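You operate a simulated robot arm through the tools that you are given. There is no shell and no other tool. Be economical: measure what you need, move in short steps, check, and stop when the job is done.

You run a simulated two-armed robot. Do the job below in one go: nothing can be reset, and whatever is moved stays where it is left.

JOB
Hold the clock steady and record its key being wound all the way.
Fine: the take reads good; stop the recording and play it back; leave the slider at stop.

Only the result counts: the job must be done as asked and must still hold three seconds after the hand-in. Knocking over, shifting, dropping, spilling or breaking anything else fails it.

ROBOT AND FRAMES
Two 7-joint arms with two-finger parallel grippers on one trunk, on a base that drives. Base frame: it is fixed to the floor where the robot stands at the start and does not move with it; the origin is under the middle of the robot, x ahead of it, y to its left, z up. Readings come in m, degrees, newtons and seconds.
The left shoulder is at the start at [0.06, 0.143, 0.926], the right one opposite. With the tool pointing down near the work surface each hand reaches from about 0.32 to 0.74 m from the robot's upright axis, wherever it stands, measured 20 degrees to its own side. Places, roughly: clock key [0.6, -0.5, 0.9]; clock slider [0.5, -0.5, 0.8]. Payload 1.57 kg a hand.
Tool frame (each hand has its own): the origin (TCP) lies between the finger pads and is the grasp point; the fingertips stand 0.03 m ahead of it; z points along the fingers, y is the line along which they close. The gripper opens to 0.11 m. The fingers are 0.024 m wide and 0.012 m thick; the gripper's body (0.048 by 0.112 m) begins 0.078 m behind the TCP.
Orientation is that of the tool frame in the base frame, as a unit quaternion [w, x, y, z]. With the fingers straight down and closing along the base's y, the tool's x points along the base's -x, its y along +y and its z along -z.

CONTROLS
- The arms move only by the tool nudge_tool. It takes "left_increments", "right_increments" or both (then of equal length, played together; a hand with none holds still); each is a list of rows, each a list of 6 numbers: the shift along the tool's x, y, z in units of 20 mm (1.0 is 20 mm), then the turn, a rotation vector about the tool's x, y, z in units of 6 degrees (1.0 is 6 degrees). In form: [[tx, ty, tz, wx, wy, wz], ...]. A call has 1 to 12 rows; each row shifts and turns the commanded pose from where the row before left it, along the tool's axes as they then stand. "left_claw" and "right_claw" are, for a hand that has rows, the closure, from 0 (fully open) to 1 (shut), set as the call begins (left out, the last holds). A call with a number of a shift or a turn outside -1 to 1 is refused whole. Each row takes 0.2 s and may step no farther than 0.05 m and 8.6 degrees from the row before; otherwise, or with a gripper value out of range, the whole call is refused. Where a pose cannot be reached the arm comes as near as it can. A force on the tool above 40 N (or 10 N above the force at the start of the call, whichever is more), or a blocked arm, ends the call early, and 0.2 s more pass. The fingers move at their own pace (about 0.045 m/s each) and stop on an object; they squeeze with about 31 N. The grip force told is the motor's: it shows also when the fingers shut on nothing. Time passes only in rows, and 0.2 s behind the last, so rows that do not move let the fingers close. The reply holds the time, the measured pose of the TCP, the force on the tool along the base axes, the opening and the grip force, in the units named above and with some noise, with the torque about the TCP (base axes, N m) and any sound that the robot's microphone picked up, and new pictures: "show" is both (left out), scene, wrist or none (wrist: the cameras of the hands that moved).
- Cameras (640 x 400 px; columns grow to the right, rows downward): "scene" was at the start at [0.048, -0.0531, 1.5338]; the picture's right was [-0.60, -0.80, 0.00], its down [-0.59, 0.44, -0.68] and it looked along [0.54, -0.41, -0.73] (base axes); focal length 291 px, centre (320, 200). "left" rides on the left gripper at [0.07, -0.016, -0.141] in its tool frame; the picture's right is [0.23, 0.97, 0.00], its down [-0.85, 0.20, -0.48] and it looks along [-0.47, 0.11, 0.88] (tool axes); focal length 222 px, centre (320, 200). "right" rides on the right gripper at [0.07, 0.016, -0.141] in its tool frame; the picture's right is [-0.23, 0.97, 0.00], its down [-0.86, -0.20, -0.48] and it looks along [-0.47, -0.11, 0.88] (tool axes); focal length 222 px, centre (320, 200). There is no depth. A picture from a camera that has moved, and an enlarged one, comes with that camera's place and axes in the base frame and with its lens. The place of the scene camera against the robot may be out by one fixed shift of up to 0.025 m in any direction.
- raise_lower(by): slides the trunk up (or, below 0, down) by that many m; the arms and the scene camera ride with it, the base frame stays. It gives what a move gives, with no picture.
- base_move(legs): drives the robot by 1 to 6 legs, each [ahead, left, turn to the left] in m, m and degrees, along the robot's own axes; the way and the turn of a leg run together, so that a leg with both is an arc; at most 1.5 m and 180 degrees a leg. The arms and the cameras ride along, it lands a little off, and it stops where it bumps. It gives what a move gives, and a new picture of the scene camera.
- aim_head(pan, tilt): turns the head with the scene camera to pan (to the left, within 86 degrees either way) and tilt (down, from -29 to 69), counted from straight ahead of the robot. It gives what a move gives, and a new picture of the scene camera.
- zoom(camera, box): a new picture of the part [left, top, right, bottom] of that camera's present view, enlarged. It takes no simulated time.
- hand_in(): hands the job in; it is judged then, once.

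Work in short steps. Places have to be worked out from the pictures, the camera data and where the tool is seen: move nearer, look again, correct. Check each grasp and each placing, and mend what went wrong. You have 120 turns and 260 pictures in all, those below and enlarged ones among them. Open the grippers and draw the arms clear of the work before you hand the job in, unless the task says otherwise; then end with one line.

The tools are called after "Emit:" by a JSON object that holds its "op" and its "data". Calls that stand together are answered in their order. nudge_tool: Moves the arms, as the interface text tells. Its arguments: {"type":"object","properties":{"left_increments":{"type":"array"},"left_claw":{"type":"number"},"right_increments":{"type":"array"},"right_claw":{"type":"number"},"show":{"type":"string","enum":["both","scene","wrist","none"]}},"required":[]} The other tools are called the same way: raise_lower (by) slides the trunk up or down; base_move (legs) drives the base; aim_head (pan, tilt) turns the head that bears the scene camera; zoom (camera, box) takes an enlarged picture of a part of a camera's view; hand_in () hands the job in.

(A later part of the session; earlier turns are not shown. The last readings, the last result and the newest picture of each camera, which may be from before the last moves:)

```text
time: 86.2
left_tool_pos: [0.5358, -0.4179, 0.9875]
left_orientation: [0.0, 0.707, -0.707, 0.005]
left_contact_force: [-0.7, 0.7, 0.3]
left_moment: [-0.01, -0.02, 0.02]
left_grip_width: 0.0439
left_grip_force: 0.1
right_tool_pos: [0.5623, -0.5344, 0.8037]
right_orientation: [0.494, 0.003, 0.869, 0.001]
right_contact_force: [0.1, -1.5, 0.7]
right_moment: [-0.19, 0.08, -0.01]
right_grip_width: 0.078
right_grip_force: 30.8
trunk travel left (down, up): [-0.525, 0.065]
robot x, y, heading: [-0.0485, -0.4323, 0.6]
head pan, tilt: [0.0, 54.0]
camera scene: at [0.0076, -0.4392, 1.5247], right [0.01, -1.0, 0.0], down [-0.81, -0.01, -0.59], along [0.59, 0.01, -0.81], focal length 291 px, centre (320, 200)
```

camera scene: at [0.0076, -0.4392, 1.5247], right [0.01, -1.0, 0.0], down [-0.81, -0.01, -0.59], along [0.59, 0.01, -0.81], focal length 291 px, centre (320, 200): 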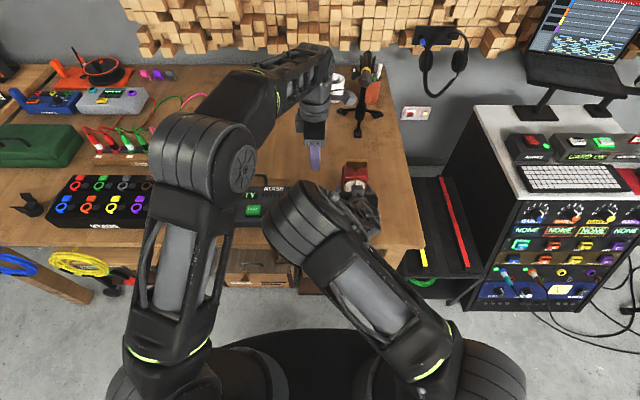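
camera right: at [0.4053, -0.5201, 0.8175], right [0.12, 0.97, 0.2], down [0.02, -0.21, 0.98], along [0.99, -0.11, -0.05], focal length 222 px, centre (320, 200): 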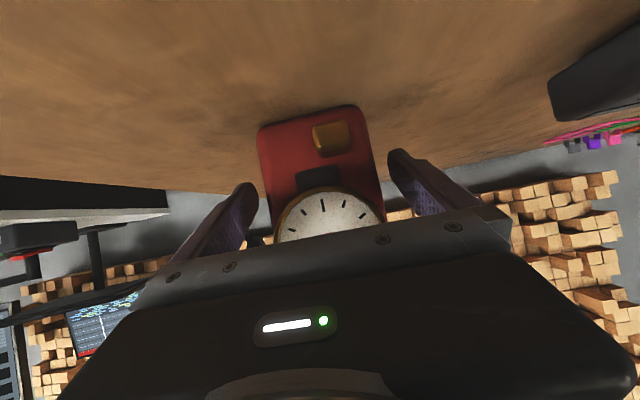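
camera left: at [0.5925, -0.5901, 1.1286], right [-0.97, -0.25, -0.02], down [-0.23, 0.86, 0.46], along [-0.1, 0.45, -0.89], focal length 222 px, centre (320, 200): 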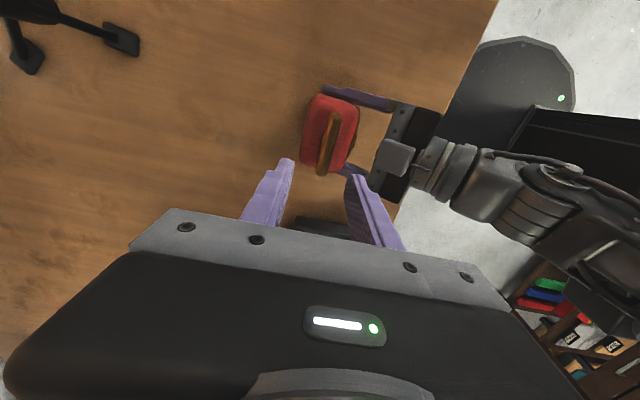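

The two elbows would again come close. A robust fix is to turn the held clock about 42° on its spot, so the right hand points in from the right-front and its elbow stays outside. I rotate the gripped clock gently.

Emit:
{"op": "nudge_tool", "data": {"right_increments": [[-0.03, 0, -0.02, -0.86, 0, -0.51], [0, 0, 0, -0.86, 0, -0.51], [0, 0, 0, -0.86, 0, -0.51], [0, 0, 0, -0.86, 0, -0.51], [0, 0, 0, -0.86, 0, -0.51], [0, 0, 0, -0.86, 0, -0.51], [0, 0, 0, -0.86, 0, -0.51]]}}

Emit:
{"op": "zoom", "data": {"camera": "scene", "box": [180, 140, 400, 280]}}

```text
time: 87.8
left_tool_pos: [0.5354, -0.4167, 0.9878]
left_orientation: [0.0, -0.707, 0.707, -0.004]
left_contact_force: [-1.6, 0.6, -0.1]
left_moment: [0.03, -0.01, -0.04]
left_grip_width: 0.0439
left_grip_force: 0.0
right_tool_pos: [0.5379, -0.51, 0.8368]
right_orientation: [0.462, -0.309, 0.812, 0.178]
right_contact_force: [0.0, 0.6, -4.5]
right_moment: [0.01, 0.04, -0.03]
right_grip_width: 0.0779
right_grip_force: 31.2
right hand out of reach, approached as far as the arm can: row 5, 6, 7
trunk travel left (down, up): [-0.525, 0.065]
robot x, y, heading: [-0.0495, -0.4328, 0.5]
head pan, tilt: [0.0, 54.0]
camera scene: at [0.0077, -0.4391, 1.5247], right [0.01, -1.0, 0.0], down [-0.81, -0.01, -0.59], along [0.59, 0.01, -0.81], focal length 291 px, centre (320, 200)
camera right: at [0.4107, -0.6026, 0.8499], right [-0.56, 0.8, 0.2], down [0.15, -0.13, 0.98], along [0.81, 0.58, -0.05], focal length 222 px, centre (320, 200)
```

scene: 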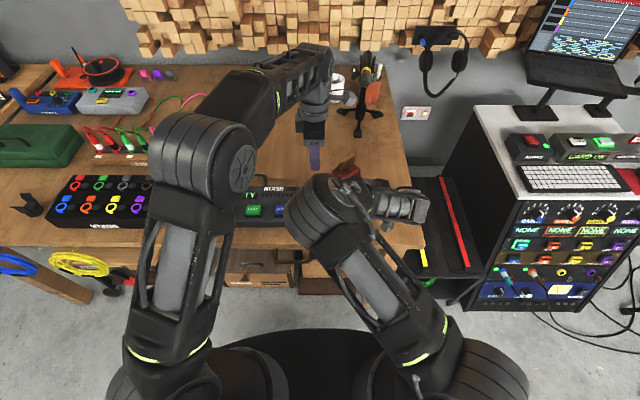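
right: 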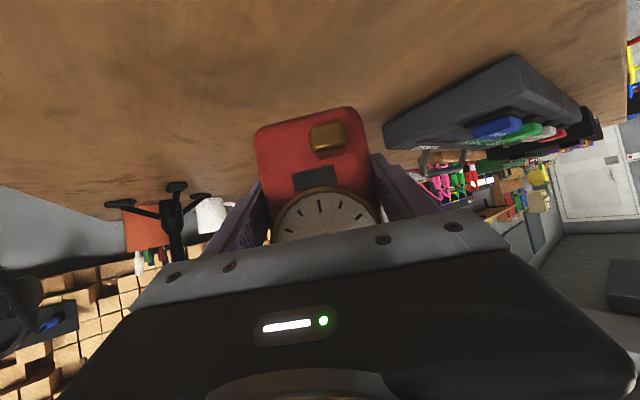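

```text
2.86 times, centred on (290, 210) of scene
camera zoom: at [0.0077, -0.4391, 1.5247], right [0.01, -1.0, 0.0], down [-0.81, -0.01, -0.59], along [0.59, 0.01, -0.81], focal length 831 px, centre (406, 171)
```

zoom: 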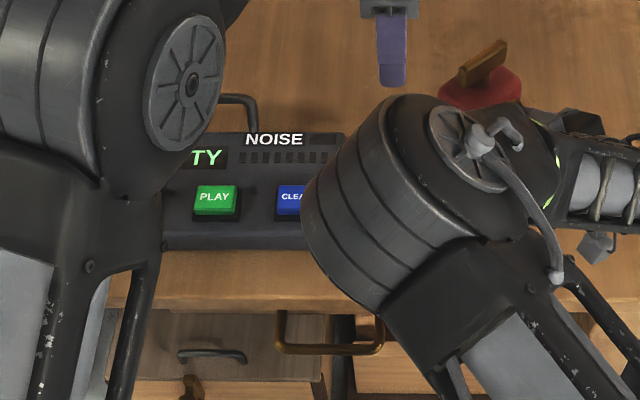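

The clock is held in the hand, slightly lifted (about 0.45 kg, firm grip), and this stance is at the arm's limit. The arm is more comfortable relatively higher and closer, so I lift and draw the clock back a little. Then I'll lower the trunk so it stands on the table again nearer the robot.

Emit:
{"op": "nudge_tool", "data": {"right_increments": [[-0.6, 0.3, -0.75, 0, 0, 0], [-0.6, 0.3, -0.75, 0, 0, 0], [-0.6, 0.3, -0.75, 0, 0, 0], [-0.6, 0.3, -0.75, 0, 0, 0], [-0.6, 0.3, -0.75, 0, 0, 0]], "left_increments": [[-1, 0, -0.5, 0, 0, 0], [-1, 0, -0.5, 0, 0, 0], [-1, 0, -0.5, 0, 0, 0], [-1, 0, -0.5, 0, 0, 0], [-1, 0, -0.5, 0, 0, 0]]}}

```text
time: 89.0
left_tool_pos: [0.5359, -0.3154, 1.0359]
left_orientation: [0.001, -0.707, 0.707, -0.005]
left_contact_force: [-0.7, -0.3, -1.5]
left_moment: [-0.04, 0.0, 0.04]
left_grip_width: 0.0439
left_grip_force: 0.0
right_tool_pos: [0.4927, -0.5102, 0.9278]
right_orientation: [0.463, -0.309, 0.811, 0.179]
right_contact_force: [-0.4, -0.9, -3.9]
right_moment: [-0.05, 0.04, 0.01]
right_grip_width: 0.0778
right_grip_force: 31.2
trunk travel left (down, up): [-0.525, 0.065]
robot x, y, heading: [-0.0534, -0.4317, 0.7]
head pan, tilt: [0.0, 54.0]
camera scene: at [0.0072, -0.4386, 1.5247], right [0.01, -1.0, 0.0], down [-0.81, -0.01, -0.59], along [0.59, 0.01, -0.81], focal length 291 px, centre (320, 200)
camera right: at [0.3641, -0.603, 0.939], right [-0.56, 0.8, 0.2], down [0.15, -0.14, 0.98], along [0.81, 0.58, -0.05], focal length 222 px, centre (320, 200)
camera left: at [0.5512, -0.3839, 1.1783], right [-0.97, -0.23, -0.01], down [-0.2, 0.86, 0.47], along [-0.1, 0.46, -0.88], focal length 222 px, centre (320, 200)
```

scene: 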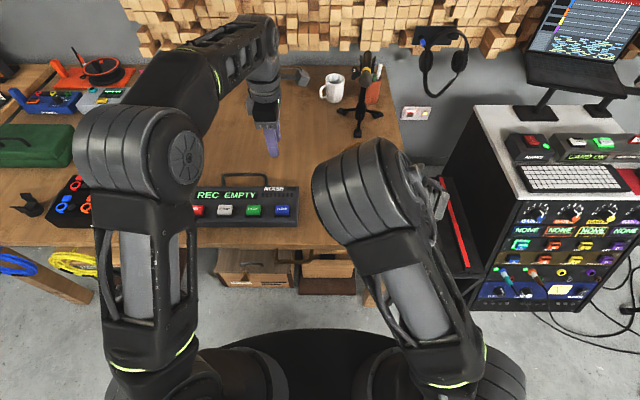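
right: 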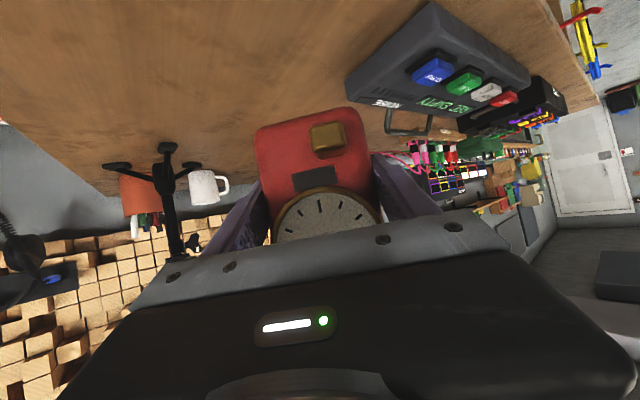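
left: 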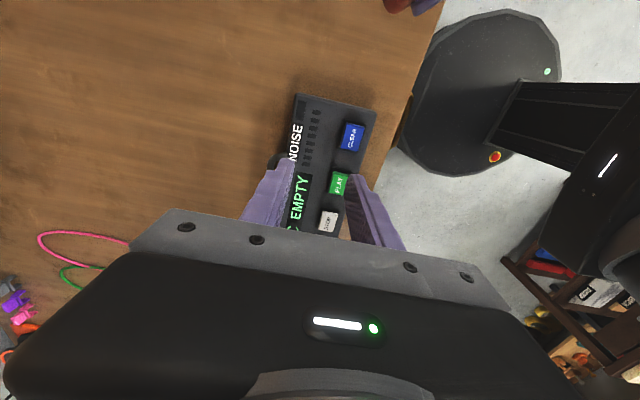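

Stable grip and the arm is freer. I draw the clock 4 cm closer to the robot and then drive 4 cm forward, so it ends over about the same table spot, nearer the body.

Emit:
{"op": "nudge_tool", "data": {"right_increments": [[0.38, 0.67, -0.64, 0, 0, 0], [0.38, 0.67, -0.64, 0, 0, 0]], "show": "none"}}

Emit:
{"op": "base_move", "data": {"legs": [[0.04, 0, 0]]}}

```text
time: 89.6
left_tool_pos: [0.536, -0.3164, 1.0367]
left_orientation: [0.001, -0.707, 0.707, -0.004]
left_contact_force: [0.5, -0.3, 0.0]
left_moment: [0.0, -0.02, 0.01]
left_grip_width: 0.0442
left_grip_force: 0.0
right_tool_pos: [0.4541, -0.5128, 0.9254]
right_orientation: [0.463, -0.309, 0.811, 0.179]
right_contact_force: [-0.7, 0.0, -3.4]
right_moment: [-0.05, 0.03, 0.03]
right_grip_width: 0.0775
right_grip_force: 31.2
trunk travel left (down, up): [-0.525, 0.065]
robot x, y, heading: [-0.0506, -0.4354, 0.4]
head pan, tilt: [0.0, 54.0]
```

```text
time: 90.5
left_tool_pos: [0.578, -0.3156, 1.035]
left_orientation: [-0.001, -0.707, 0.707, -0.003]
left_contact_force: [0.4, 0.0, -0.7]
left_moment: [-0.02, 0.04, 0.02]
left_grip_width: 0.0441
left_grip_force: 0.0
right_tool_pos: [0.4959, -0.5128, 0.9249]
right_orientation: [0.462, -0.31, 0.811, 0.181]
right_contact_force: [-0.3, -0.6, -5.0]
right_moment: [-0.03, 0.02, -0.01]
right_grip_width: 0.0779
right_grip_force: 30.6
trunk travel left (down, up): [-0.525, 0.065]
robot x, y, heading: [-0.0098, -0.4334, 0.3]
head pan, tilt: [0.0, 54.0]
camera scene: at [0.0506, -0.4385, 1.5246], right [0.01, -1.0, 0.0], down [-0.81, -0.01, -0.59], along [0.59, 0.01, -0.81], focal length 291 px, centre (320, 200)
```

scene: 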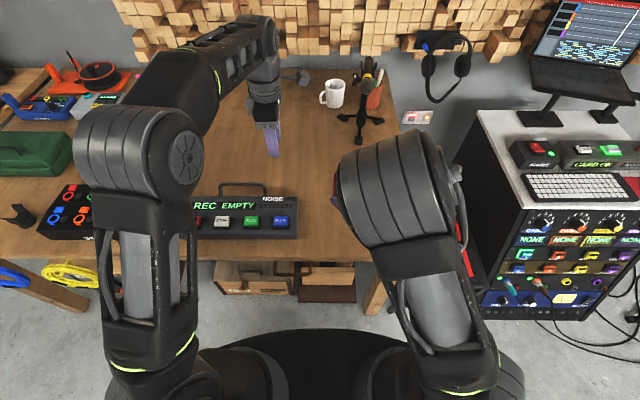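

Now I lower the trunk so the clock comes just above the table.

Emit:
{"op": "raise_lower", "data": {"by": -0.113}}

Emit:
{"op": "aim_head", "data": {"pan": 0, "tilt": 50}}

Emit:
{"op": "zoom", "data": {"camera": "right", "box": [0, 0, 640, 400]}}

```text
time: 91.9
left_tool_pos: [0.5755, -0.3156, 0.9245]
left_orientation: [0.001, -0.707, 0.707, -0.004]
left_contact_force: [0.5, -0.5, 0.4]
left_moment: [0.02, -0.02, 0.0]
left_grip_width: 0.0441
left_grip_force: 0.1
right_tool_pos: [0.4937, -0.5113, 0.8125]
right_orientation: [0.463, -0.309, 0.811, 0.18]
right_contact_force: [0.5, 0.4, -4.1]
right_moment: [0.0, 0.06, 0.0]
right_grip_width: 0.0778
right_grip_force: 31.5
trunk travel left (down, up): [-0.412, 0.178]
robot x, y, heading: [-0.012, -0.4347, 0.5]
head pan, tilt: [0.0, 54.0]
```

```text
time: 92.5
left_tool_pos: [0.5748, -0.3149, 0.9229]
left_orientation: [0.001, -0.707, 0.707, -0.004]
left_contact_force: [-0.4, -0.1, -0.3]
left_moment: [0.0, -0.02, -0.01]
left_grip_width: 0.0441
left_grip_force: 0.1
right_tool_pos: [0.4932, -0.5122, 0.812]
right_orientation: [0.463, -0.309, 0.811, 0.179]
right_contact_force: [-0.2, 0.2, -3.8]
right_moment: [-0.01, 0.02, -0.01]
right_grip_width: 0.0778
right_grip_force: 31.0
trunk travel left (down, up): [-0.412, 0.178]
robot x, y, heading: [-0.0113, -0.4301, 0.6]
head pan, tilt: [0.0, 50.0]
camera scene: at [0.052, -0.4385, 1.4169], right [0.01, -1.0, 0.0], down [-0.77, -0.01, -0.64], along [0.64, 0.01, -0.77], focal length 291 px, centre (320, 200)
```

scene: 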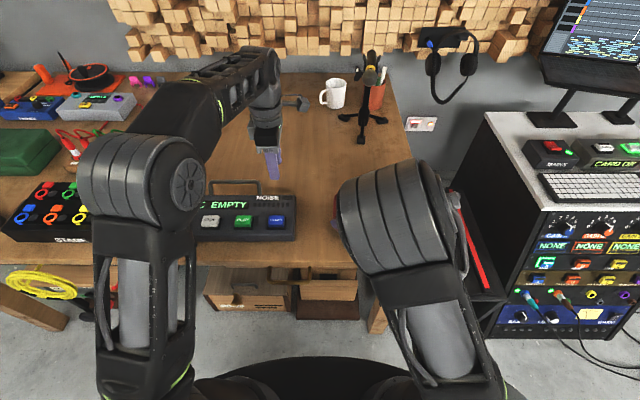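

```text
1.00 times, centred on (320, 200) of right (not enlarged: the box is as wide or as high as the picture)
camera zoom: at [0.3659, -0.6048, 0.825], right [-0.56, 0.8, 0.2], down [0.15, -0.14, 0.98], along [0.81, 0.58, -0.05], focal length 222 px, centre (320, 200)
```

zoom: 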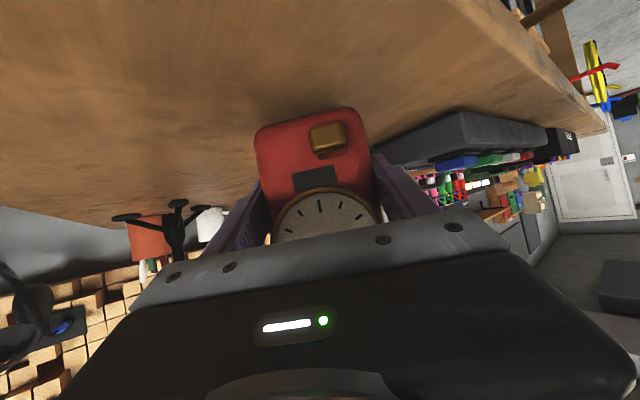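

The clock hangs about 8 mm above the table. I lower it by small arm steps until it bears on the table.

Emit:
{"op": "nudge_tool", "data": {"right_increments": [[0.13, 0, 0.077, 0, 0, 0], [0.13, 0, 0.077, 0, 0, 0], [0.09, 0, 0.05, 0, 0, 0]], "show": "none"}}

```text
time: 93.3
left_tool_pos: [0.5764, -0.3158, 0.9229]
left_orientation: [-0.001, 0.707, -0.707, 0.004]
left_contact_force: [0.3, 1.0, -0.2]
left_moment: [-0.02, 0.04, 0.01]
left_grip_width: 0.0441
left_grip_force: 0.1
right_tool_pos: [0.4946, -0.5121, 0.8039]
right_orientation: [0.463, -0.309, 0.811, 0.179]
right_contact_force: [-0.3, -0.6, -2.1]
right_moment: [-0.13, -0.04, 0.0]
right_grip_width: 0.0776
right_grip_force: 31.1
trunk travel left (down, up): [-0.412, 0.178]
robot x, y, heading: [-0.0135, -0.4403, 0.3]
head pan, tilt: [0.0, 50.0]
```

Emit:
{"op": "nudge_tool", "data": {"right_increments": [[0.06, 0, 0.035, 0, 0, 0], [0, 0, 0, 0, 0, 0]], "show": "none"}}

```text
time: 93.9
left_tool_pos: [0.5762, -0.3167, 0.923]
left_orientation: [-0.001, 0.707, -0.707, 0.005]
left_contact_force: [-0.4, 0.2, 0.0]
left_moment: [0.03, -0.06, 0.01]
left_grip_width: 0.0438
left_grip_force: 0.0
right_tool_pos: [0.4949, -0.513, 0.8045]
right_orientation: [0.464, -0.309, 0.81, 0.18]
right_contact_force: [0.5, -2.4, 12.0]
right_moment: [-0.65, -0.04, 0.0]
right_grip_width: 0.0776
right_grip_force: 30.9
trunk travel left (down, up): [-0.412, 0.178]
robot x, y, heading: [-0.0062, -0.432, 0.5]
head pan, tilt: [0.0, 50.0]
```

The clock now rests firmly on the table (12 N bearing). I raise the left hand, bring it nearer and turn it 42° to match the turned key bar.

Emit:
{"op": "nudge_tool", "data": {"left_increments": [[0, 0, -0.9, 0, 0, 0], [0.85, 0.7, -0.8, 0, 0, 0], [0.85, 0.7, -0.8, 0, 0, 0], [0.85, 0.7, -0.8, 0, 0, 0], [0.85, 0.7, -0.8, 0, 0, -1], [0.85, 0.7, 0, 0, 0, -1], [0, 0, 0, 0, 0, -1], [0, 0, 0, 0, 0, -1], [0, 0, 0, 0, 0, -1], [0, 0, 0, 0, 0, -1], [0, 0, 0, 0, 0, -1]]}}

Emit:
{"op": "zoom", "data": {"camera": "left", "box": [160, 0, 480, 200]}}

```text
time: 96.3
left_tool_pos: [0.544, -0.3499, 0.9598]
left_orientation: [0.0, 0.891, -0.454, 0.005]
left_contact_force: [-0.4, 0.0, -0.6]
left_moment: [-0.01, -0.04, 0.04]
left_grip_width: 0.0441
left_grip_force: 0.0
left hand out of reach, approached as far as the arm can: row 3, 4, 5
right_tool_pos: [0.4952, -0.5118, 0.8038]
right_orientation: [0.464, -0.309, 0.811, 0.179]
right_contact_force: [8.9, -1.3, 26.7]
right_moment: [-0.52, -0.23, 0.13]
right_grip_width: 0.0781
right_grip_force: 30.9
trunk travel left (down, up): [-0.412, 0.178]
robot x, y, heading: [-0.0088, -0.4376, 0.6]
head pan, tilt: [0.0, 50.0]
camera scene: at [0.0507, -0.4382, 1.417], right [0.01, -1.0, 0.0], down [-0.77, -0.01, -0.64], along [0.64, 0.01, -0.77], focal length 291 px, centre (320, 200)
camera left: at [0.5979, -0.3957, 1.1022], right [-0.65, -0.76, 0.0], down [-0.67, 0.58, 0.47], along [-0.35, 0.31, -0.88], focal length 222 px, centre (320, 200)
```

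scene: 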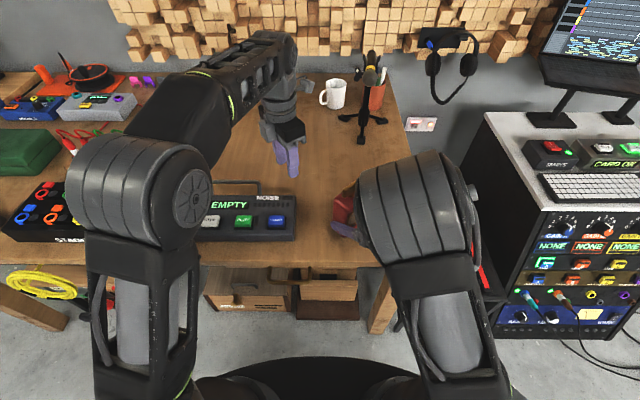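
left: 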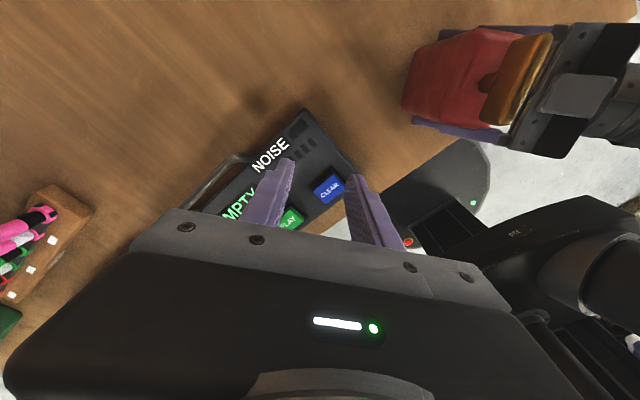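

```text
2.00 times, centred on (320, 100) of left
camera zoom: at [0.5979, -0.3957, 1.1022], right [-0.65, -0.76, 0.0], down [-0.67, 0.58, 0.47], along [-0.35, 0.31, -0.88], focal length 444 px, centre (320, 400)
```

zoom: 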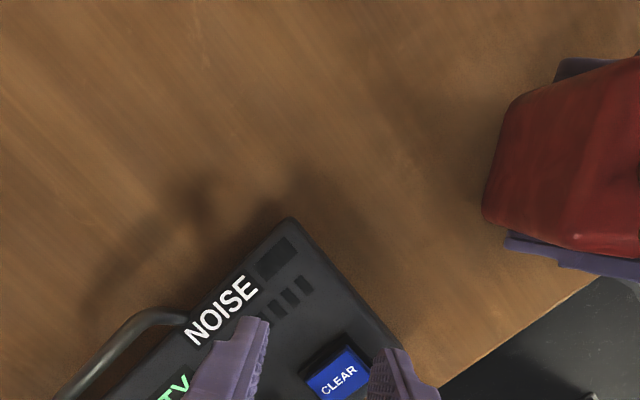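

The elbows are now well apart. The left wrist view puts the key at (0.506,-0.5045), as predicted. I ease the right hand's down-pressure slightly and bring the left hand to hover above the key.

Emit:
{"op": "nudge_tool", "data": {"left_increments": [[0.64, 0.76, -0.2, 0, 0, 0], [0.64, 0.76, -0.2, 0, 0, 0], [0.64, 0.76, -0.2, 0, 0, 0], [0.64, 0.76, -0.2, 0, 0, 0], [0.64, 0.76, -0.2, 0, 0, 0], [0.64, 0.76, -0.1, 0, 0, 0], [0.64, 0.76, 0, 0, 0, 0], [0.64, 0.76, 0, 0, 0, 0]], "right_increments": [[-0.06, 0, -0.035, 0, 0, 0], [0, 0, 0, 0, 0, 0], [0, 0, 0, 0, 0, 0], [0, 0, 0, 0, 0, 0], [0, 0, 0, 0, 0, 0], [0, 0, 0, 0, 0, 0], [0, 0, 0, 0, 0, 0], [0, 0, 0, 0, 0, 0]]}}

Emit:
{"op": "zoom", "data": {"camera": "left", "box": [220, 80, 420, 240]}}

```text
time: 98.1
left_tool_pos: [0.5196, -0.4352, 0.965]
left_orientation: [0.001, 0.891, -0.454, 0.006]
left_contact_force: [-0.1, 0.6, -0.8]
left_moment: [0.0, 0.0, 0.01]
left_grip_width: 0.044
left_grip_force: 0.1
left hand out of reach, approached as far as the arm can: row 3, 4, 5, 6
right_tool_pos: [0.4923, -0.5111, 0.8042]
right_orientation: [0.462, -0.31, 0.812, 0.179]
right_contact_force: [-1.8, 1.7, 3.8]
right_moment: [-0.24, -0.07, -0.02]
right_grip_width: 0.078
right_grip_force: 30.6
trunk travel left (down, up): [-0.412, 0.178]
robot x, y, heading: [-0.0151, -0.4321, 0.7]
head pan, tilt: [0.0, 50.0]
camera scene: at [0.0511, -0.4383, 1.4169], right [0.01, -1.0, 0.0], down [-0.77, -0.01, -0.64], along [0.64, 0.01, -0.77], focal length 291 px, centre (320, 200)
camera right: at [0.3648, -0.6046, 0.8166], right [-0.56, 0.8, 0.2], down [0.15, -0.14, 0.98], along [0.81, 0.58, -0.05], focal length 222 px, centre (320, 200)
camera left: at [0.5718, -0.4811, 1.1074], right [-0.65, -0.76, 0.0], down [-0.67, 0.58, 0.47], along [-0.35, 0.31, -0.88], focal length 222 px, centre (320, 200)
```

scene: 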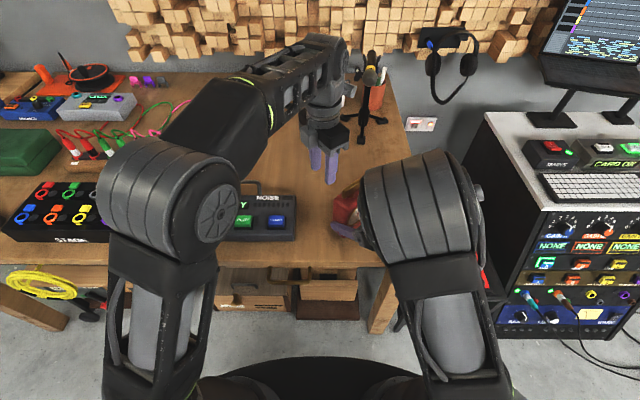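
right: 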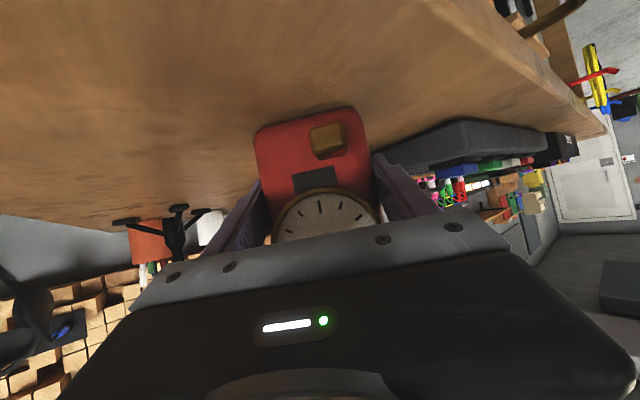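
left: 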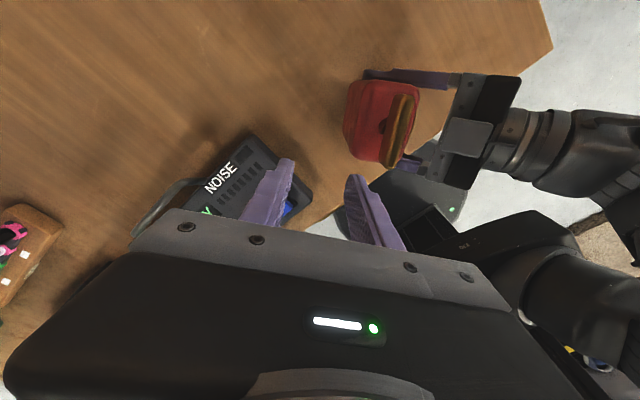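

```text
2.50 times, centred on (320, 160) of left
camera zoom: at [0.5718, -0.4811, 1.1074], right [-0.65, -0.76, 0.0], down [-0.67, 0.58, 0.47], along [-0.35, 0.31, -0.88], focal length 555 px, centre (320, 300)
```

zoom: 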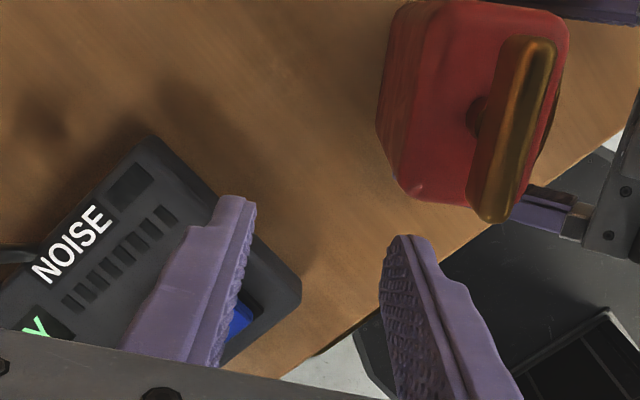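

At this trunk height the left arm can't hover high enough. I raise the trunk 5 cm (the clock lifts along) and then set the clock down again with the right arm.

Emit:
{"op": "raise_lower", "data": {"by": 0.05}}

Emit:
{"op": "nudge_tool", "data": {"right_increments": [[0.43, 0, 0.255, 0, 0, 0], [0.43, 0, 0.255, 0, 0, 0], [0.43, 0, 0.255, 0, 0, 0], [0.43, 0, 0.255, 0, 0, 0], [0.3, 0, 0.18, 0, 0, 0]], "show": "none"}}

```text
time: 99.1
left_tool_pos: [0.5194, -0.4357, 1.0149]
left_orientation: [0.0, 0.891, -0.454, 0.006]
left_contact_force: [0.7, 0.2, 0.1]
left_moment: [0.0, 0.01, 0.0]
left_grip_width: 0.0443
left_grip_force: 0.2
right_tool_pos: [0.493, -0.5126, 0.8538]
right_orientation: [0.463, -0.31, 0.811, 0.18]
right_contact_force: [0.2, 0.7, -4.9]
right_moment: [0.0, 0.03, -0.02]
right_grip_width: 0.0777
right_grip_force: 31.3
trunk travel left (down, up): [-0.462, 0.128]
robot x, y, heading: [-0.0124, -0.4347, 0.6]
head pan, tilt: [0.0, 50.0]
```

```text
time: 100.3
left_tool_pos: [0.5191, -0.4355, 1.0146]
left_orientation: [0.0, 0.891, -0.455, 0.005]
left_contact_force: [0.6, 0.1, 0.4]
left_moment: [-0.01, 0.04, 0.0]
left_grip_width: 0.044
left_grip_force: 0.0
right_tool_pos: [0.4927, -0.5123, 0.8084]
right_orientation: [0.462, -0.31, 0.811, 0.179]
right_contact_force: [0.4, 0.9, -3.7]
right_moment: [0.01, 0.05, 0.02]
right_grip_width: 0.0779
right_grip_force: 31.3
trunk travel left (down, up): [-0.462, 0.128]
robot x, y, heading: [-0.0112, -0.4334, 0.2]
head pan, tilt: [0.0, 50.0]
```

I set the clock down the last 4-5 mm and bring the left hand over the key.

Emit:
{"op": "nudge_tool", "data": {"right_increments": [[0.1, 0, 0.06, 0, 0, 0], [0.09, 0, 0.055, 0, 0, 0], [0.02, 0, 0.01, 0, 0, 0], [0, 0, 0, 0, 0, 0]], "left_increments": [[0.59, 0.65, 0.375, 0, 0, 0], [0.59, 0.65, 0.375, 0, 0, 0], [0.59, 0.65, 0.375, 0, 0, 0], [0.59, 0.65, 0.375, 0, 0, 0]]}}

Emit:
{"op": "zoom", "data": {"camera": "left", "box": [220, 80, 420, 240]}}

```text
time: 101.3
left_tool_pos: [0.5056, -0.5076, 0.9864]
left_orientation: [0.0, 0.891, -0.454, 0.006]
left_contact_force: [0.2, 0.1, -0.4]
left_moment: [-0.02, 0.01, 0.04]
left_grip_width: 0.044
left_grip_force: 0.0
right_tool_pos: [0.4929, -0.5137, 0.8042]
right_orientation: [0.465, -0.308, 0.81, 0.179]
right_contact_force: [-2.5, -6.9, 14.5]
right_moment: [-0.5, 0.43, 0.14]
right_grip_width: 0.0777
right_grip_force: 30.8
trunk travel left (down, up): [-0.462, 0.128]
robot x, y, heading: [-0.0097, -0.435, 0.5]
head pan, tilt: [0.0, 50.0]
camera scene: at [0.0502, -0.4389, 1.4672], right [0.01, -1.0, 0.0], down [-0.77, -0.01, -0.64], along [0.64, 0.01, -0.77], focal length 291 px, centre (320, 200)
camera right: at [0.3654, -0.6047, 0.8158], right [-0.56, 0.8, 0.2], down [0.15, -0.14, 0.98], along [0.81, 0.58, -0.04], focal length 222 px, centre (320, 200)
camera left: at [0.5575, -0.5524, 1.1285], right [-0.65, -0.76, 0.0], down [-0.67, 0.58, 0.47], along [-0.35, 0.31, -0.88], focal length 222 px, centre (320, 200)
```

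scene: 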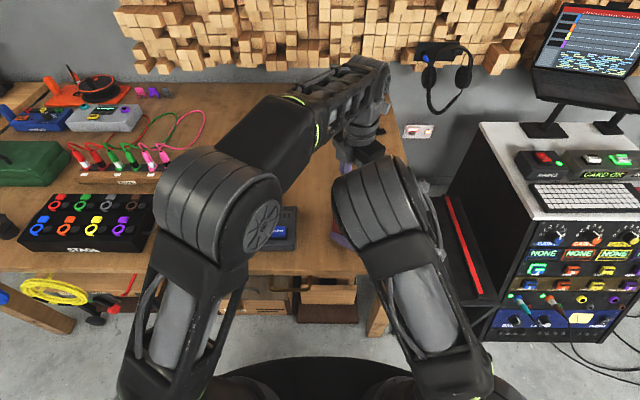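
right: 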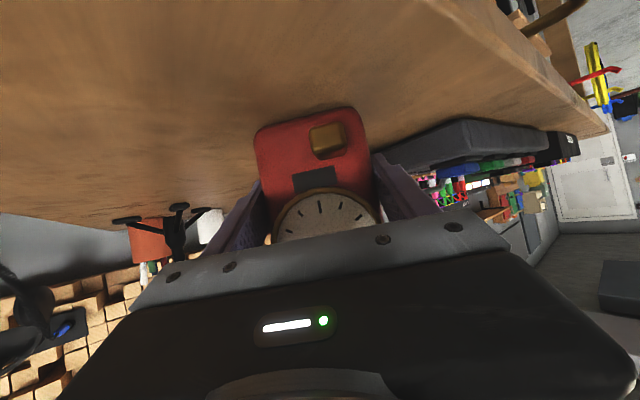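
left: 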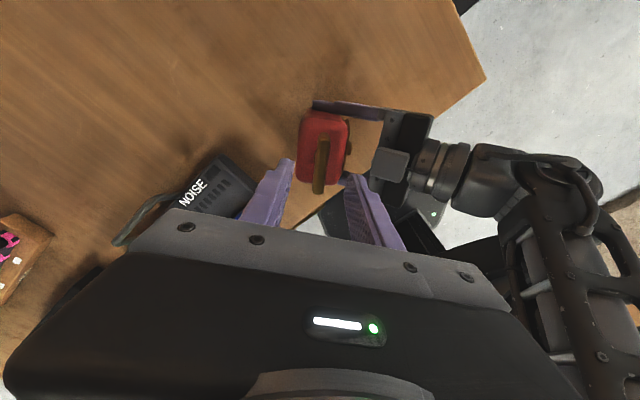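

```text
2.50 times, centred on (320, 160) of left
camera zoom: at [0.5575, -0.5524, 1.1285], right [-0.65, -0.76, 0.0], down [-0.67, 0.58, 0.47], along [-0.35, 0.31, -0.88], focal length 555 px, centre (320, 300)
```

zoom: 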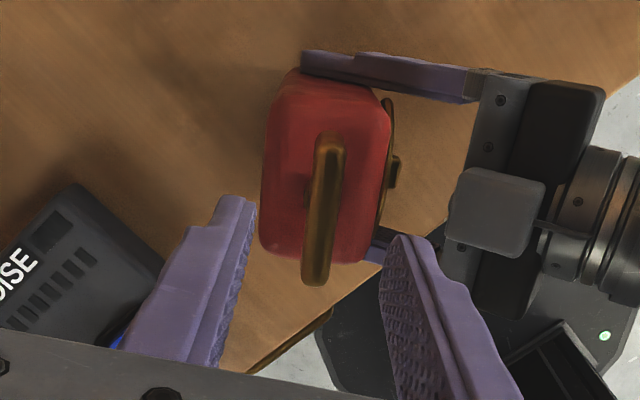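

The left hand sits exactly over the key with no contact between the arms. Because I've handled the clock a lot during this running take, I'll restart with a clean one: I go to STOP first, with fingers closed.

Emit:
{"op": "nudge_tool", "data": {"left_increments": [[-0.8125, -0.51, 0, 0, 0, 0], [-0.8125, -0.51, 0, 0, 0, 0], [-0.8125, -0.51, 0, 0, 0, 0], [-0.8125, -0.51, 0, 0, 0, 0], [-0.8125, -0.51, 0, 0, 0, 0], [-0.8125, -0.51, 0, 0, 0, 0], [-0.8125, -0.51, 0, 0, 0, 0], [-0.8125, -0.51, 0, 0, 0, 0], [-0.8125, -0.51, 0, 0, 0, 0], [-0.8125, -0.51, 0, 0, 0, 0], [-0.8125, -0.51, 0, 0, 0, 0], [-0.8125, -0.51, 0, 0, 0, 0]], "left_claw": 1, "show": "none"}}

Emit:
{"op": "nudge_tool", "data": {"left_increments": [[-0.8125, -0.51, 0.9, 0, 0, 0], [-0.8125, -0.51, 0.9, 0, 0, 0], [-0.8125, -0.51, 0.9, 0, 0, 0], [-0.8125, -0.51, 0.9, 0, 0, 0], [-0.8125, -0.51, 0.9, 0, 0, 0], [-0.8125, -0.51, 0.9, 0, 0, 0], [-0.8125, -0.51, 0.9, 0, 0, 0]]}}

```text
time: 103.9
left_tool_pos: [0.4868, -0.2758, 0.9836]
left_orientation: [0.001, 0.891, -0.454, 0.006]
left_contact_force: [0.2, 0.1, 0.1]
left_moment: [0.03, 0.01, -0.02]
left_grip_width: 0.0003
left_grip_force: 21.0
right_tool_pos: [0.4949, -0.5122, 0.8039]
right_orientation: [0.465, -0.307, 0.811, 0.178]
right_contact_force: [7.3, -3.0, 26.2]
right_moment: [-0.54, -0.46, -0.2]
right_grip_width: 0.078
right_grip_force: 30.9
trunk travel left (down, up): [-0.462, 0.128]
robot x, y, heading: [-0.0095, -0.4335, 0.4]
head pan, tilt: [0.0, 50.0]
```

```text
time: 105.5
left_tool_pos: [0.4833, -0.1431, 0.8561]
left_orientation: [0.0, 0.891, -0.454, 0.007]
left_contact_force: [-0.4, -0.3, -0.4]
left_moment: [-0.03, -0.03, 0.04]
left_grip_width: 0.0
left_grip_force: 21.3
right_tool_pos: [0.4937, -0.5122, 0.8025]
right_orientation: [0.465, -0.307, 0.811, 0.178]
right_contact_force: [7.7, -2.7, 25.2]
right_moment: [-0.43, -0.56, -0.18]
right_grip_width: 0.0779
right_grip_force: 31.1
trunk travel left (down, up): [-0.462, 0.128]
robot x, y, heading: [-0.0128, -0.4367, 0.6]
head pan, tilt: [0.0, 50.0]
camera scene: at [0.0505, -0.4383, 1.467], right [0.01, -1.0, 0.0], down [-0.77, -0.01, -0.64], along [0.64, 0.01, -0.77], focal length 291 px, centre (320, 200)
camera left: at [0.5365, -0.1889, 0.9987], right [-0.65, -0.76, 0.0], down [-0.67, 0.58, 0.47], along [-0.35, 0.31, -0.88], focal length 222 px, centre (320, 200)
```

scene: 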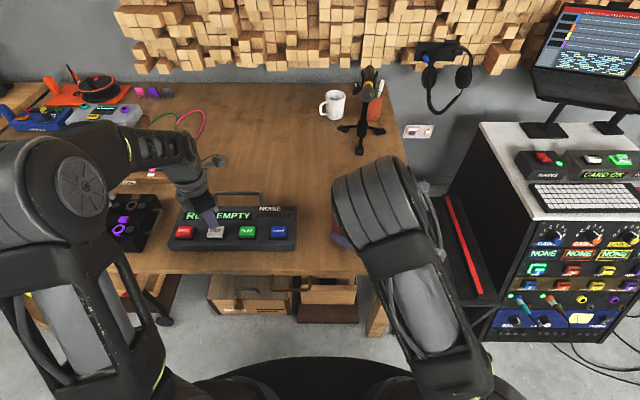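
left: 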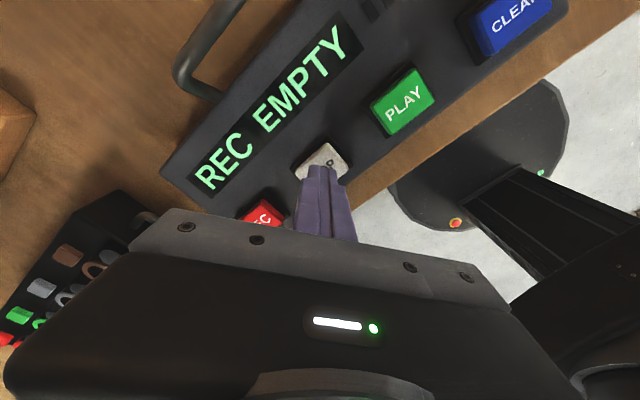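

Fingertips are right above STOP. I press it and back off.

Emit:
{"op": "nudge_tool", "data": {"left_increments": [[0, 0, 0.8, 0, 0, 0], [0, 0, 0.5, 0, 0, 0], [0, 0, 0.3, 0, 0, 0], [0, 0, -1, 0, 0, 0], [0, 0, -1, 0, 0, 0]], "show": "wrist"}}

```text
time: 106.7
left_tool_pos: [0.4792, -0.1431, 0.8637]
left_orientation: [0.0, 0.891, -0.454, 0.006]
left_contact_force: [-0.1, -0.1, -0.1]
left_moment: [0.01, -0.01, 0.01]
left_grip_width: 0.0001
left_grip_force: 21.5
right_tool_pos: [0.4913, -0.5122, 0.8024]
right_orientation: [0.462, -0.31, 0.811, 0.18]
right_contact_force: [-9.3, -3.5, 19.1]
right_moment: [-0.24, -0.27, -0.13]
right_grip_width: 0.0777
right_grip_force: 30.9
trunk travel left (down, up): [-0.462, 0.128]
robot x, y, heading: [-0.0117, -0.4373, 0.5]
head pan, tilt: [0.0, 50.0]
heard: click
camera left: at [0.533, -0.1884, 1.0057], right [-0.65, -0.76, 0.0], down [-0.67, 0.58, 0.47], along [-0.35, 0.31, -0.88], focal length 222 px, centre (320, 200)
```

left: 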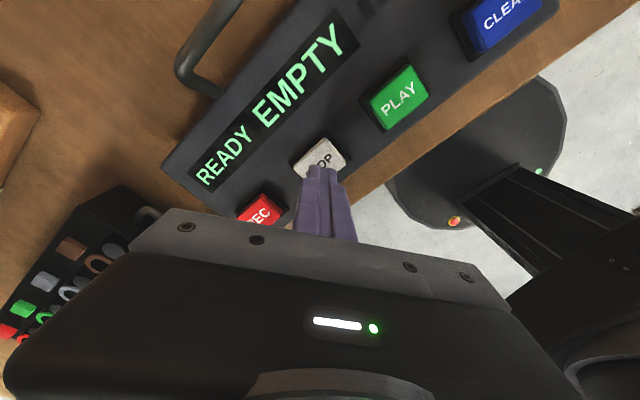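

It reads READY EMPTY again, a clean slate. I shift to REC and ease the right hand's down-force a touch.

Emit:
{"op": "nudge_tool", "data": {"left_increments": [[-0.865, -0.66, 0, 0, 0, 0], [-0.865, -0.66, 0, 0, 0, 0], [-0.865, -0.66, 0, 0, 0, 0], [-0.865, -0.66, 0, 0, 0, 0]], "right_increments": [[-0.03, 0, -0.018, 0, 0, 0], [0, 0, 0, 0, 0, 0], [0, 0, 0, 0, 0, 0], [0, 0, 0, 0, 0, 0]], "show": "wrist"}}

```text
time: 107.7
left_tool_pos: [0.484, -0.0566, 0.8642]
left_orientation: [0.001, 0.891, -0.454, 0.005]
left_contact_force: [-0.1, 0.3, 0.0]
left_moment: [-0.01, 0.04, 0.0]
left_grip_width: 0.0
left_grip_force: 21.5
right_tool_pos: [0.4931, -0.5126, 0.8013]
right_orientation: [0.462, -0.309, 0.812, 0.178]
right_contact_force: [-0.5, 0.5, -1.7]
right_moment: [0.01, -0.11, 0.07]
right_grip_width: 0.0779
right_grip_force: 31.6
trunk travel left (down, up): [-0.462, 0.128]
robot x, y, heading: [-0.0111, -0.432, 0.6]
head pan, tilt: [0.0, 50.0]
camera right: at [0.3652, -0.6051, 0.8153], right [-0.56, 0.8, 0.2], down [0.15, -0.14, 0.98], along [0.81, 0.58, -0.05], focal length 222 px, centre (320, 200)
camera left: at [0.5378, -0.1013, 1.0071], right [-0.65, -0.76, 0.0], down [-0.67, 0.58, 0.47], along [-0.35, 0.31, -0.88], focal length 222 px, centre (320, 200)
```

right: 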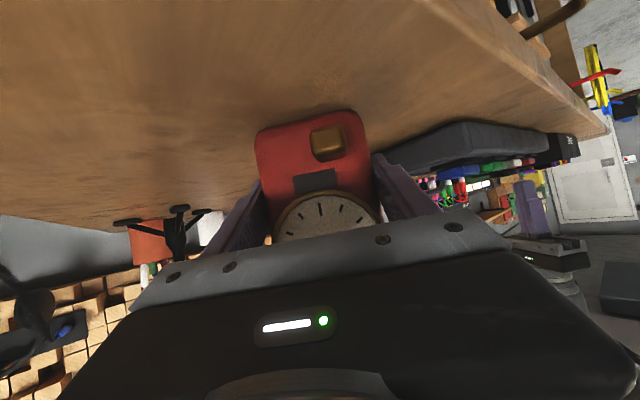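
left: 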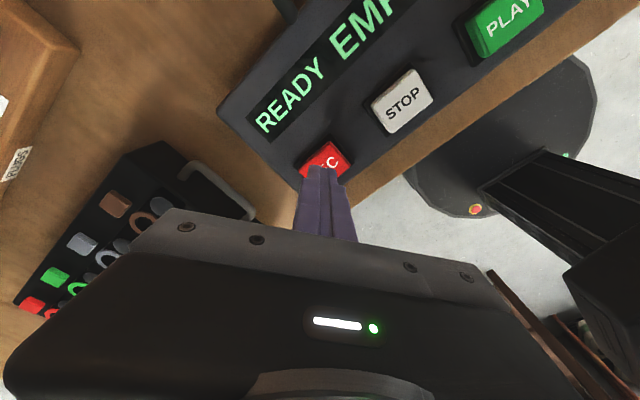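

Above REC. I press it and back off.

Emit:
{"op": "nudge_tool", "data": {"left_increments": [[0, 0, 0.9, 0, 0, 0], [0, 0, 0.6, 0, 0, 0], [0, 0, 0.4, 0, 0, 0], [0, 0, -1, 0, 0, 0], [0, 0, -1, 0, 0, 0]], "show": "wrist"}}

```text
time: 108.9
left_tool_pos: [0.4828, -0.055, 0.866]
left_orientation: [0.001, 0.891, -0.453, 0.006]
left_contact_force: [0.0, 0.9, -0.5]
left_moment: [0.01, -0.02, -0.01]
left_grip_width: 0.0
left_grip_force: 21.3
right_tool_pos: [0.4935, -0.5128, 0.8021]
right_orientation: [0.463, -0.309, 0.811, 0.18]
right_contact_force: [0.6, 0.3, -3.8]
right_moment: [-0.03, 0.04, -0.01]
right_grip_width: 0.0779
right_grip_force: 31.3
trunk travel left (down, up): [-0.462, 0.128]
robot x, y, heading: [-0.011, -0.435, 0.5]
head pan, tilt: [0.0, 50.0]
heard: click
camera left: at [0.5355, -0.1, 1.0081], right [-0.65, -0.76, 0.0], down [-0.67, 0.58, 0.47], along [-0.35, 0.31, -0.88], focal length 222 px, centre (320, 200)
```

left: 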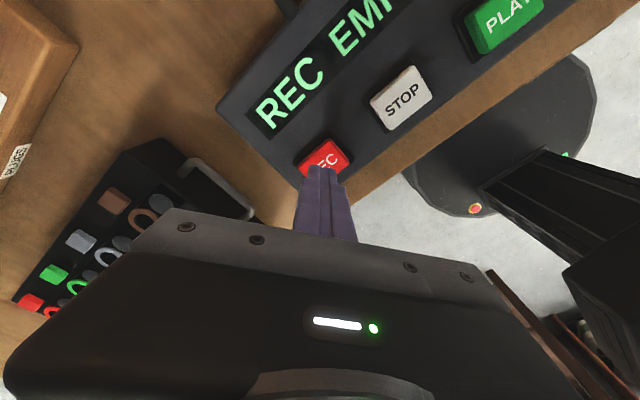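

REC is running. I return to the key, fingers opening to 44 mm.

Emit:
{"op": "nudge_tool", "data": {"left_increments": [[0.786, 0.517, -0.86, 0, 0, 0], [0.786, 0.517, -0.86, 0, 0, 0], [0.786, 0.517, -0.86, 0, 0, 0], [0.786, 0.517, -0.86, 0, 0, 0], [0.786, 0.517, -0.86, 0, 0, 0], [0.786, 0.517, -0.86, 0, 0, 0], [0.786, 0.517, -0.86, 0, 0, 0], [0.786, 0.517, 0, 0, 0, 0], [0.786, 0.517, 0, 0, 0, 0], [0.786, 0.517, 0, 0, 0, 0], [0.786, 0.517, 0, 0, 0, 0], [0.786, 0.517, 0, 0, 0, 0]], "left_claw": 0.6, "show": "none"}}

Emit:
{"op": "nudge_tool", "data": {"left_increments": [[0.786, 0.517, 0, 0, 0, 0], [0.786, 0.517, 0, 0, 0, 0], [0.786, 0.517, 0, 0, 0, 0], [0.786, 0.517, 0, 0, 0, 0], [0.786, 0.517, 0, 0, 0, 0], [0.786, 0.517, 0, 0, 0, 0], [0.786, 0.517, 0, 0, 0, 0], [0.786, 0.517, 0, 0, 0, 0], [0.786, 0.517, 0, 0, 0, 0], [0.786, 0.517, 0, 0, 0, 0], [0.786, 0.517, 0, 0, 0, 0], [0.786, 0.517, 0, 0, 0, -1]], "show": "wrist"}}

Emit:
{"op": "zoom", "data": {"camera": "left", "box": [220, 80, 420, 240]}}

```text
time: 111.5
left_tool_pos: [0.494, -0.2789, 0.9889]
left_orientation: [0.0, 0.891, -0.454, 0.006]
left_contact_force: [-0.3, 0.1, 0.7]
left_moment: [0.04, -0.02, 0.0]
left_grip_width: 0.044
left_grip_force: 0.0
right_tool_pos: [0.494, -0.5118, 0.8039]
right_orientation: [0.462, -0.31, 0.811, 0.181]
right_contact_force: [0.3, -1.0, -4.8]
right_moment: [-0.04, 0.0, -0.04]
right_grip_width: 0.0776
right_grip_force: 31.1
trunk travel left (down, up): [-0.462, 0.128]
robot x, y, heading: [-0.0091, -0.4353, 0.6]
head pan, tilt: [0.0, 50.0]
```

```text
time: 114.1
left_tool_pos: [0.5063, -0.5063, 0.9899]
left_orientation: [0.001, 0.914, -0.406, 0.006]
left_contact_force: [0.0, -1.2, -0.4]
left_moment: [0.02, -0.01, -0.02]
left_grip_width: 0.044
left_grip_force: 0.1
right_tool_pos: [0.493, -0.5125, 0.8031]
right_orientation: [0.463, -0.309, 0.811, 0.18]
right_contact_force: [0.1, 0.2, -3.7]
right_moment: [-0.04, 0.03, 0.0]
right_grip_width: 0.0778
right_grip_force: 31.2
trunk travel left (down, up): [-0.462, 0.128]
robot x, y, heading: [-0.0115, -0.4318, 0.4]
head pan, tilt: [0.0, 50.0]
camera left: at [0.5641, -0.546, 1.1314], right [-0.57, -0.82, 0.0], down [-0.73, 0.5, 0.47], along [-0.38, 0.27, -0.88], focal length 222 px, centre (320, 200)
```

left: 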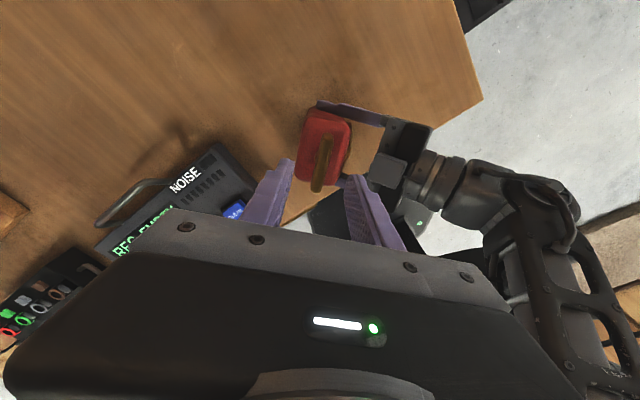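

```text
2.50 times, centred on (320, 160) of left
camera zoom: at [0.5641, -0.546, 1.1314], right [-0.57, -0.82, 0.0], down [-0.73, 0.5, 0.47], along [-0.38, 0.27, -0.88], focal length 555 px, centre (320, 300)
```

zoom: 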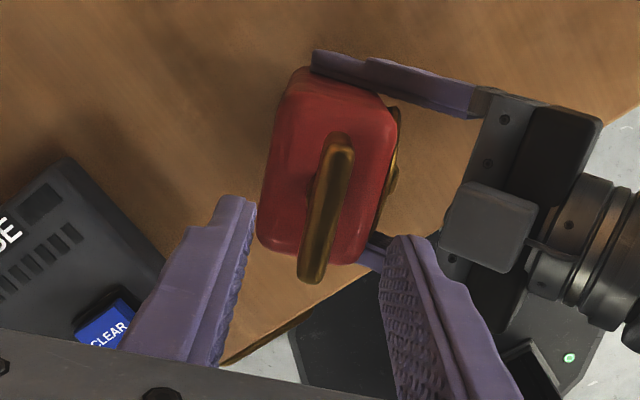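

Aligned with the bar (131° against 132°) and centred within 2 mm. I lower onto the key with open fingers and rest the clock a hair onto the table.

Emit:
{"op": "nudge_tool", "data": {"left_increments": [[0, 0.05, 0.95, 0, 0, 0], [0, 0.03, 0.95, 0, 0, 0], [0, 0, 0.9, 0, 0, 0]], "right_increments": [[0.012, 0, 0.007, 0, 0, 0], [0, 0, 0, 0, 0, 0], [0, 0, 0, 0, 0, 0]], "show": "wrist"}}

Emit:
{"op": "zoom", "data": {"camera": "left", "box": [220, 80, 420, 240]}}

```text
time: 114.9
left_tool_pos: [0.5047, -0.5057, 0.932]
left_orientation: [0.001, 0.913, -0.407, 0.007]
left_contact_force: [-0.1, 0.4, 0.6]
left_moment: [-0.02, 0.01, 0.01]
left_grip_width: 0.0439
left_grip_force: 0.1
right_tool_pos: [0.4938, -0.5118, 0.8022]
right_orientation: [0.463, -0.309, 0.811, 0.179]
right_contact_force: [0.1, 0.0, -4.0]
right_moment: [-0.01, 0.02, 0.02]
right_grip_width: 0.0781
right_grip_force: 30.6
trunk travel left (down, up): [-0.462, 0.128]
robot x, y, heading: [-0.0116, -0.4339, 0.4]
head pan, tilt: [0.0, 50.0]
camera right: at [0.3656, -0.6051, 0.8151], right [-0.56, 0.8, 0.2], down [0.15, -0.14, 0.98], along [0.81, 0.58, -0.05], focal length 222 px, centre (320, 200)
camera left: at [0.5633, -0.5458, 1.0741], right [-0.57, -0.82, 0.0], down [-0.73, 0.51, 0.47], along [-0.38, 0.27, -0.88], focal length 222 px, centre (320, 200)
```

right: 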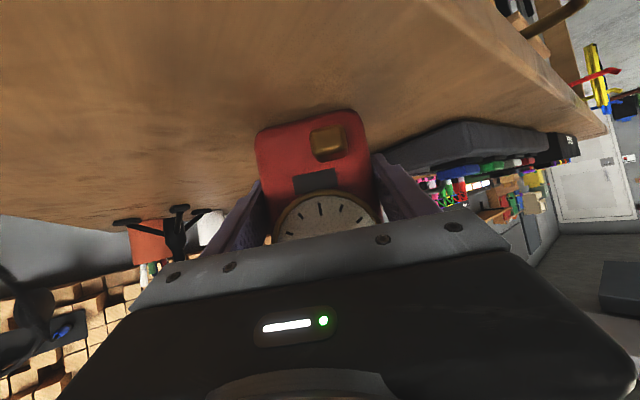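
left: 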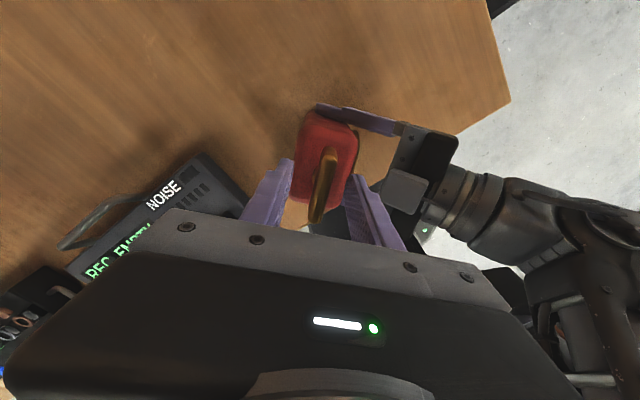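

```text
2.50 times, centred on (320, 160) of left
camera zoom: at [0.5633, -0.5458, 1.0741], right [-0.57, -0.82, 0.0], down [-0.73, 0.51, 0.47], along [-0.38, 0.27, -0.88], focal length 555 px, centre (320, 300)
```

zoom: 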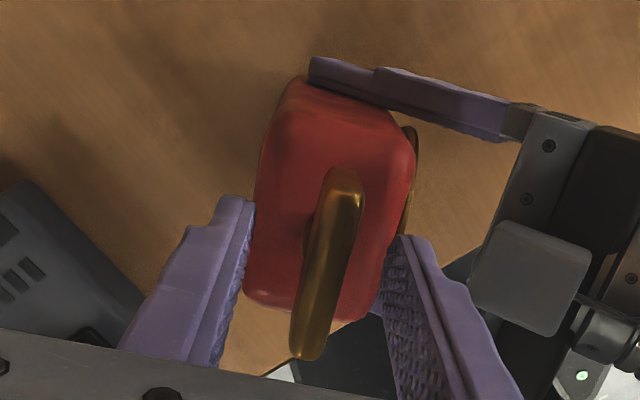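

The bar lies between the fingers. I close the left hand on the key.

Emit:
{"op": "nudge_tool", "data": {"left_increments": [[0, 0, 0, 0, 0, 0], [0, 0, 0, 0, 0, 0], [0, 0, 0, 0, 0, 0]], "left_claw": 1, "show": "wrist"}}

Emit:
{"op": "zoom", "data": {"camera": "left", "box": [220, 80, 420, 240]}}

```text
time: 115.7
left_tool_pos: [0.5044, -0.5073, 0.9313]
left_orientation: [0.001, 0.913, -0.408, 0.005]
left_contact_force: [-9.0, -4.7, 2.5]
left_moment: [-0.11, 0.45, 0.03]
left_grip_width: 0.012
left_grip_force: 22.1
right_tool_pos: [0.4938, -0.5116, 0.8043]
right_orientation: [0.463, -0.31, 0.811, 0.18]
right_contact_force: [9.4, 5.4, -6.0]
right_moment: [-0.63, 0.73, 0.01]
right_grip_width: 0.0781
right_grip_force: 31.0
trunk travel left (down, up): [-0.462, 0.128]
robot x, y, heading: [-0.011, -0.4331, 0.5]
head pan, tilt: [0.0, 50.0]
camera left: at [0.5624, -0.5465, 1.0742], right [-0.57, -0.82, 0.0], down [-0.72, 0.51, 0.47], along [-0.39, 0.27, -0.88], focal length 222 px, centre (320, 200)
```

left: 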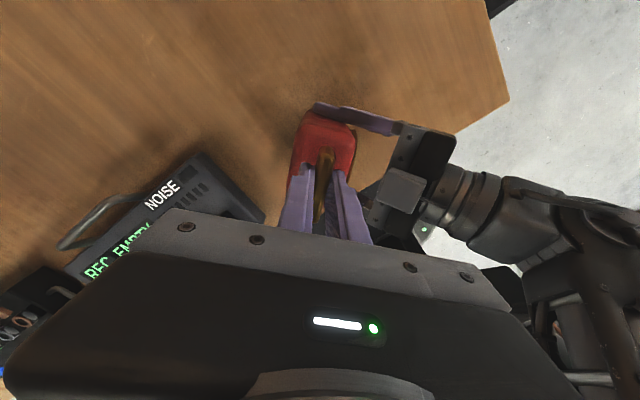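

```text
2.50 times, centred on (320, 160) of left
camera zoom: at [0.5624, -0.5465, 1.0742], right [-0.57, -0.82, 0.0], down [-0.72, 0.51, 0.47], along [-0.39, 0.27, -0.88], focal length 555 px, centre (320, 300)
```

zoom: 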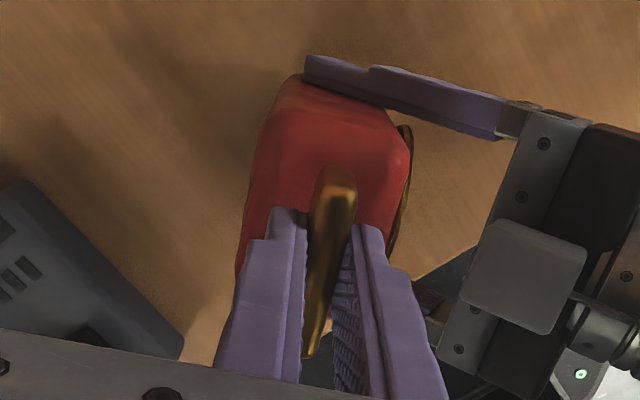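

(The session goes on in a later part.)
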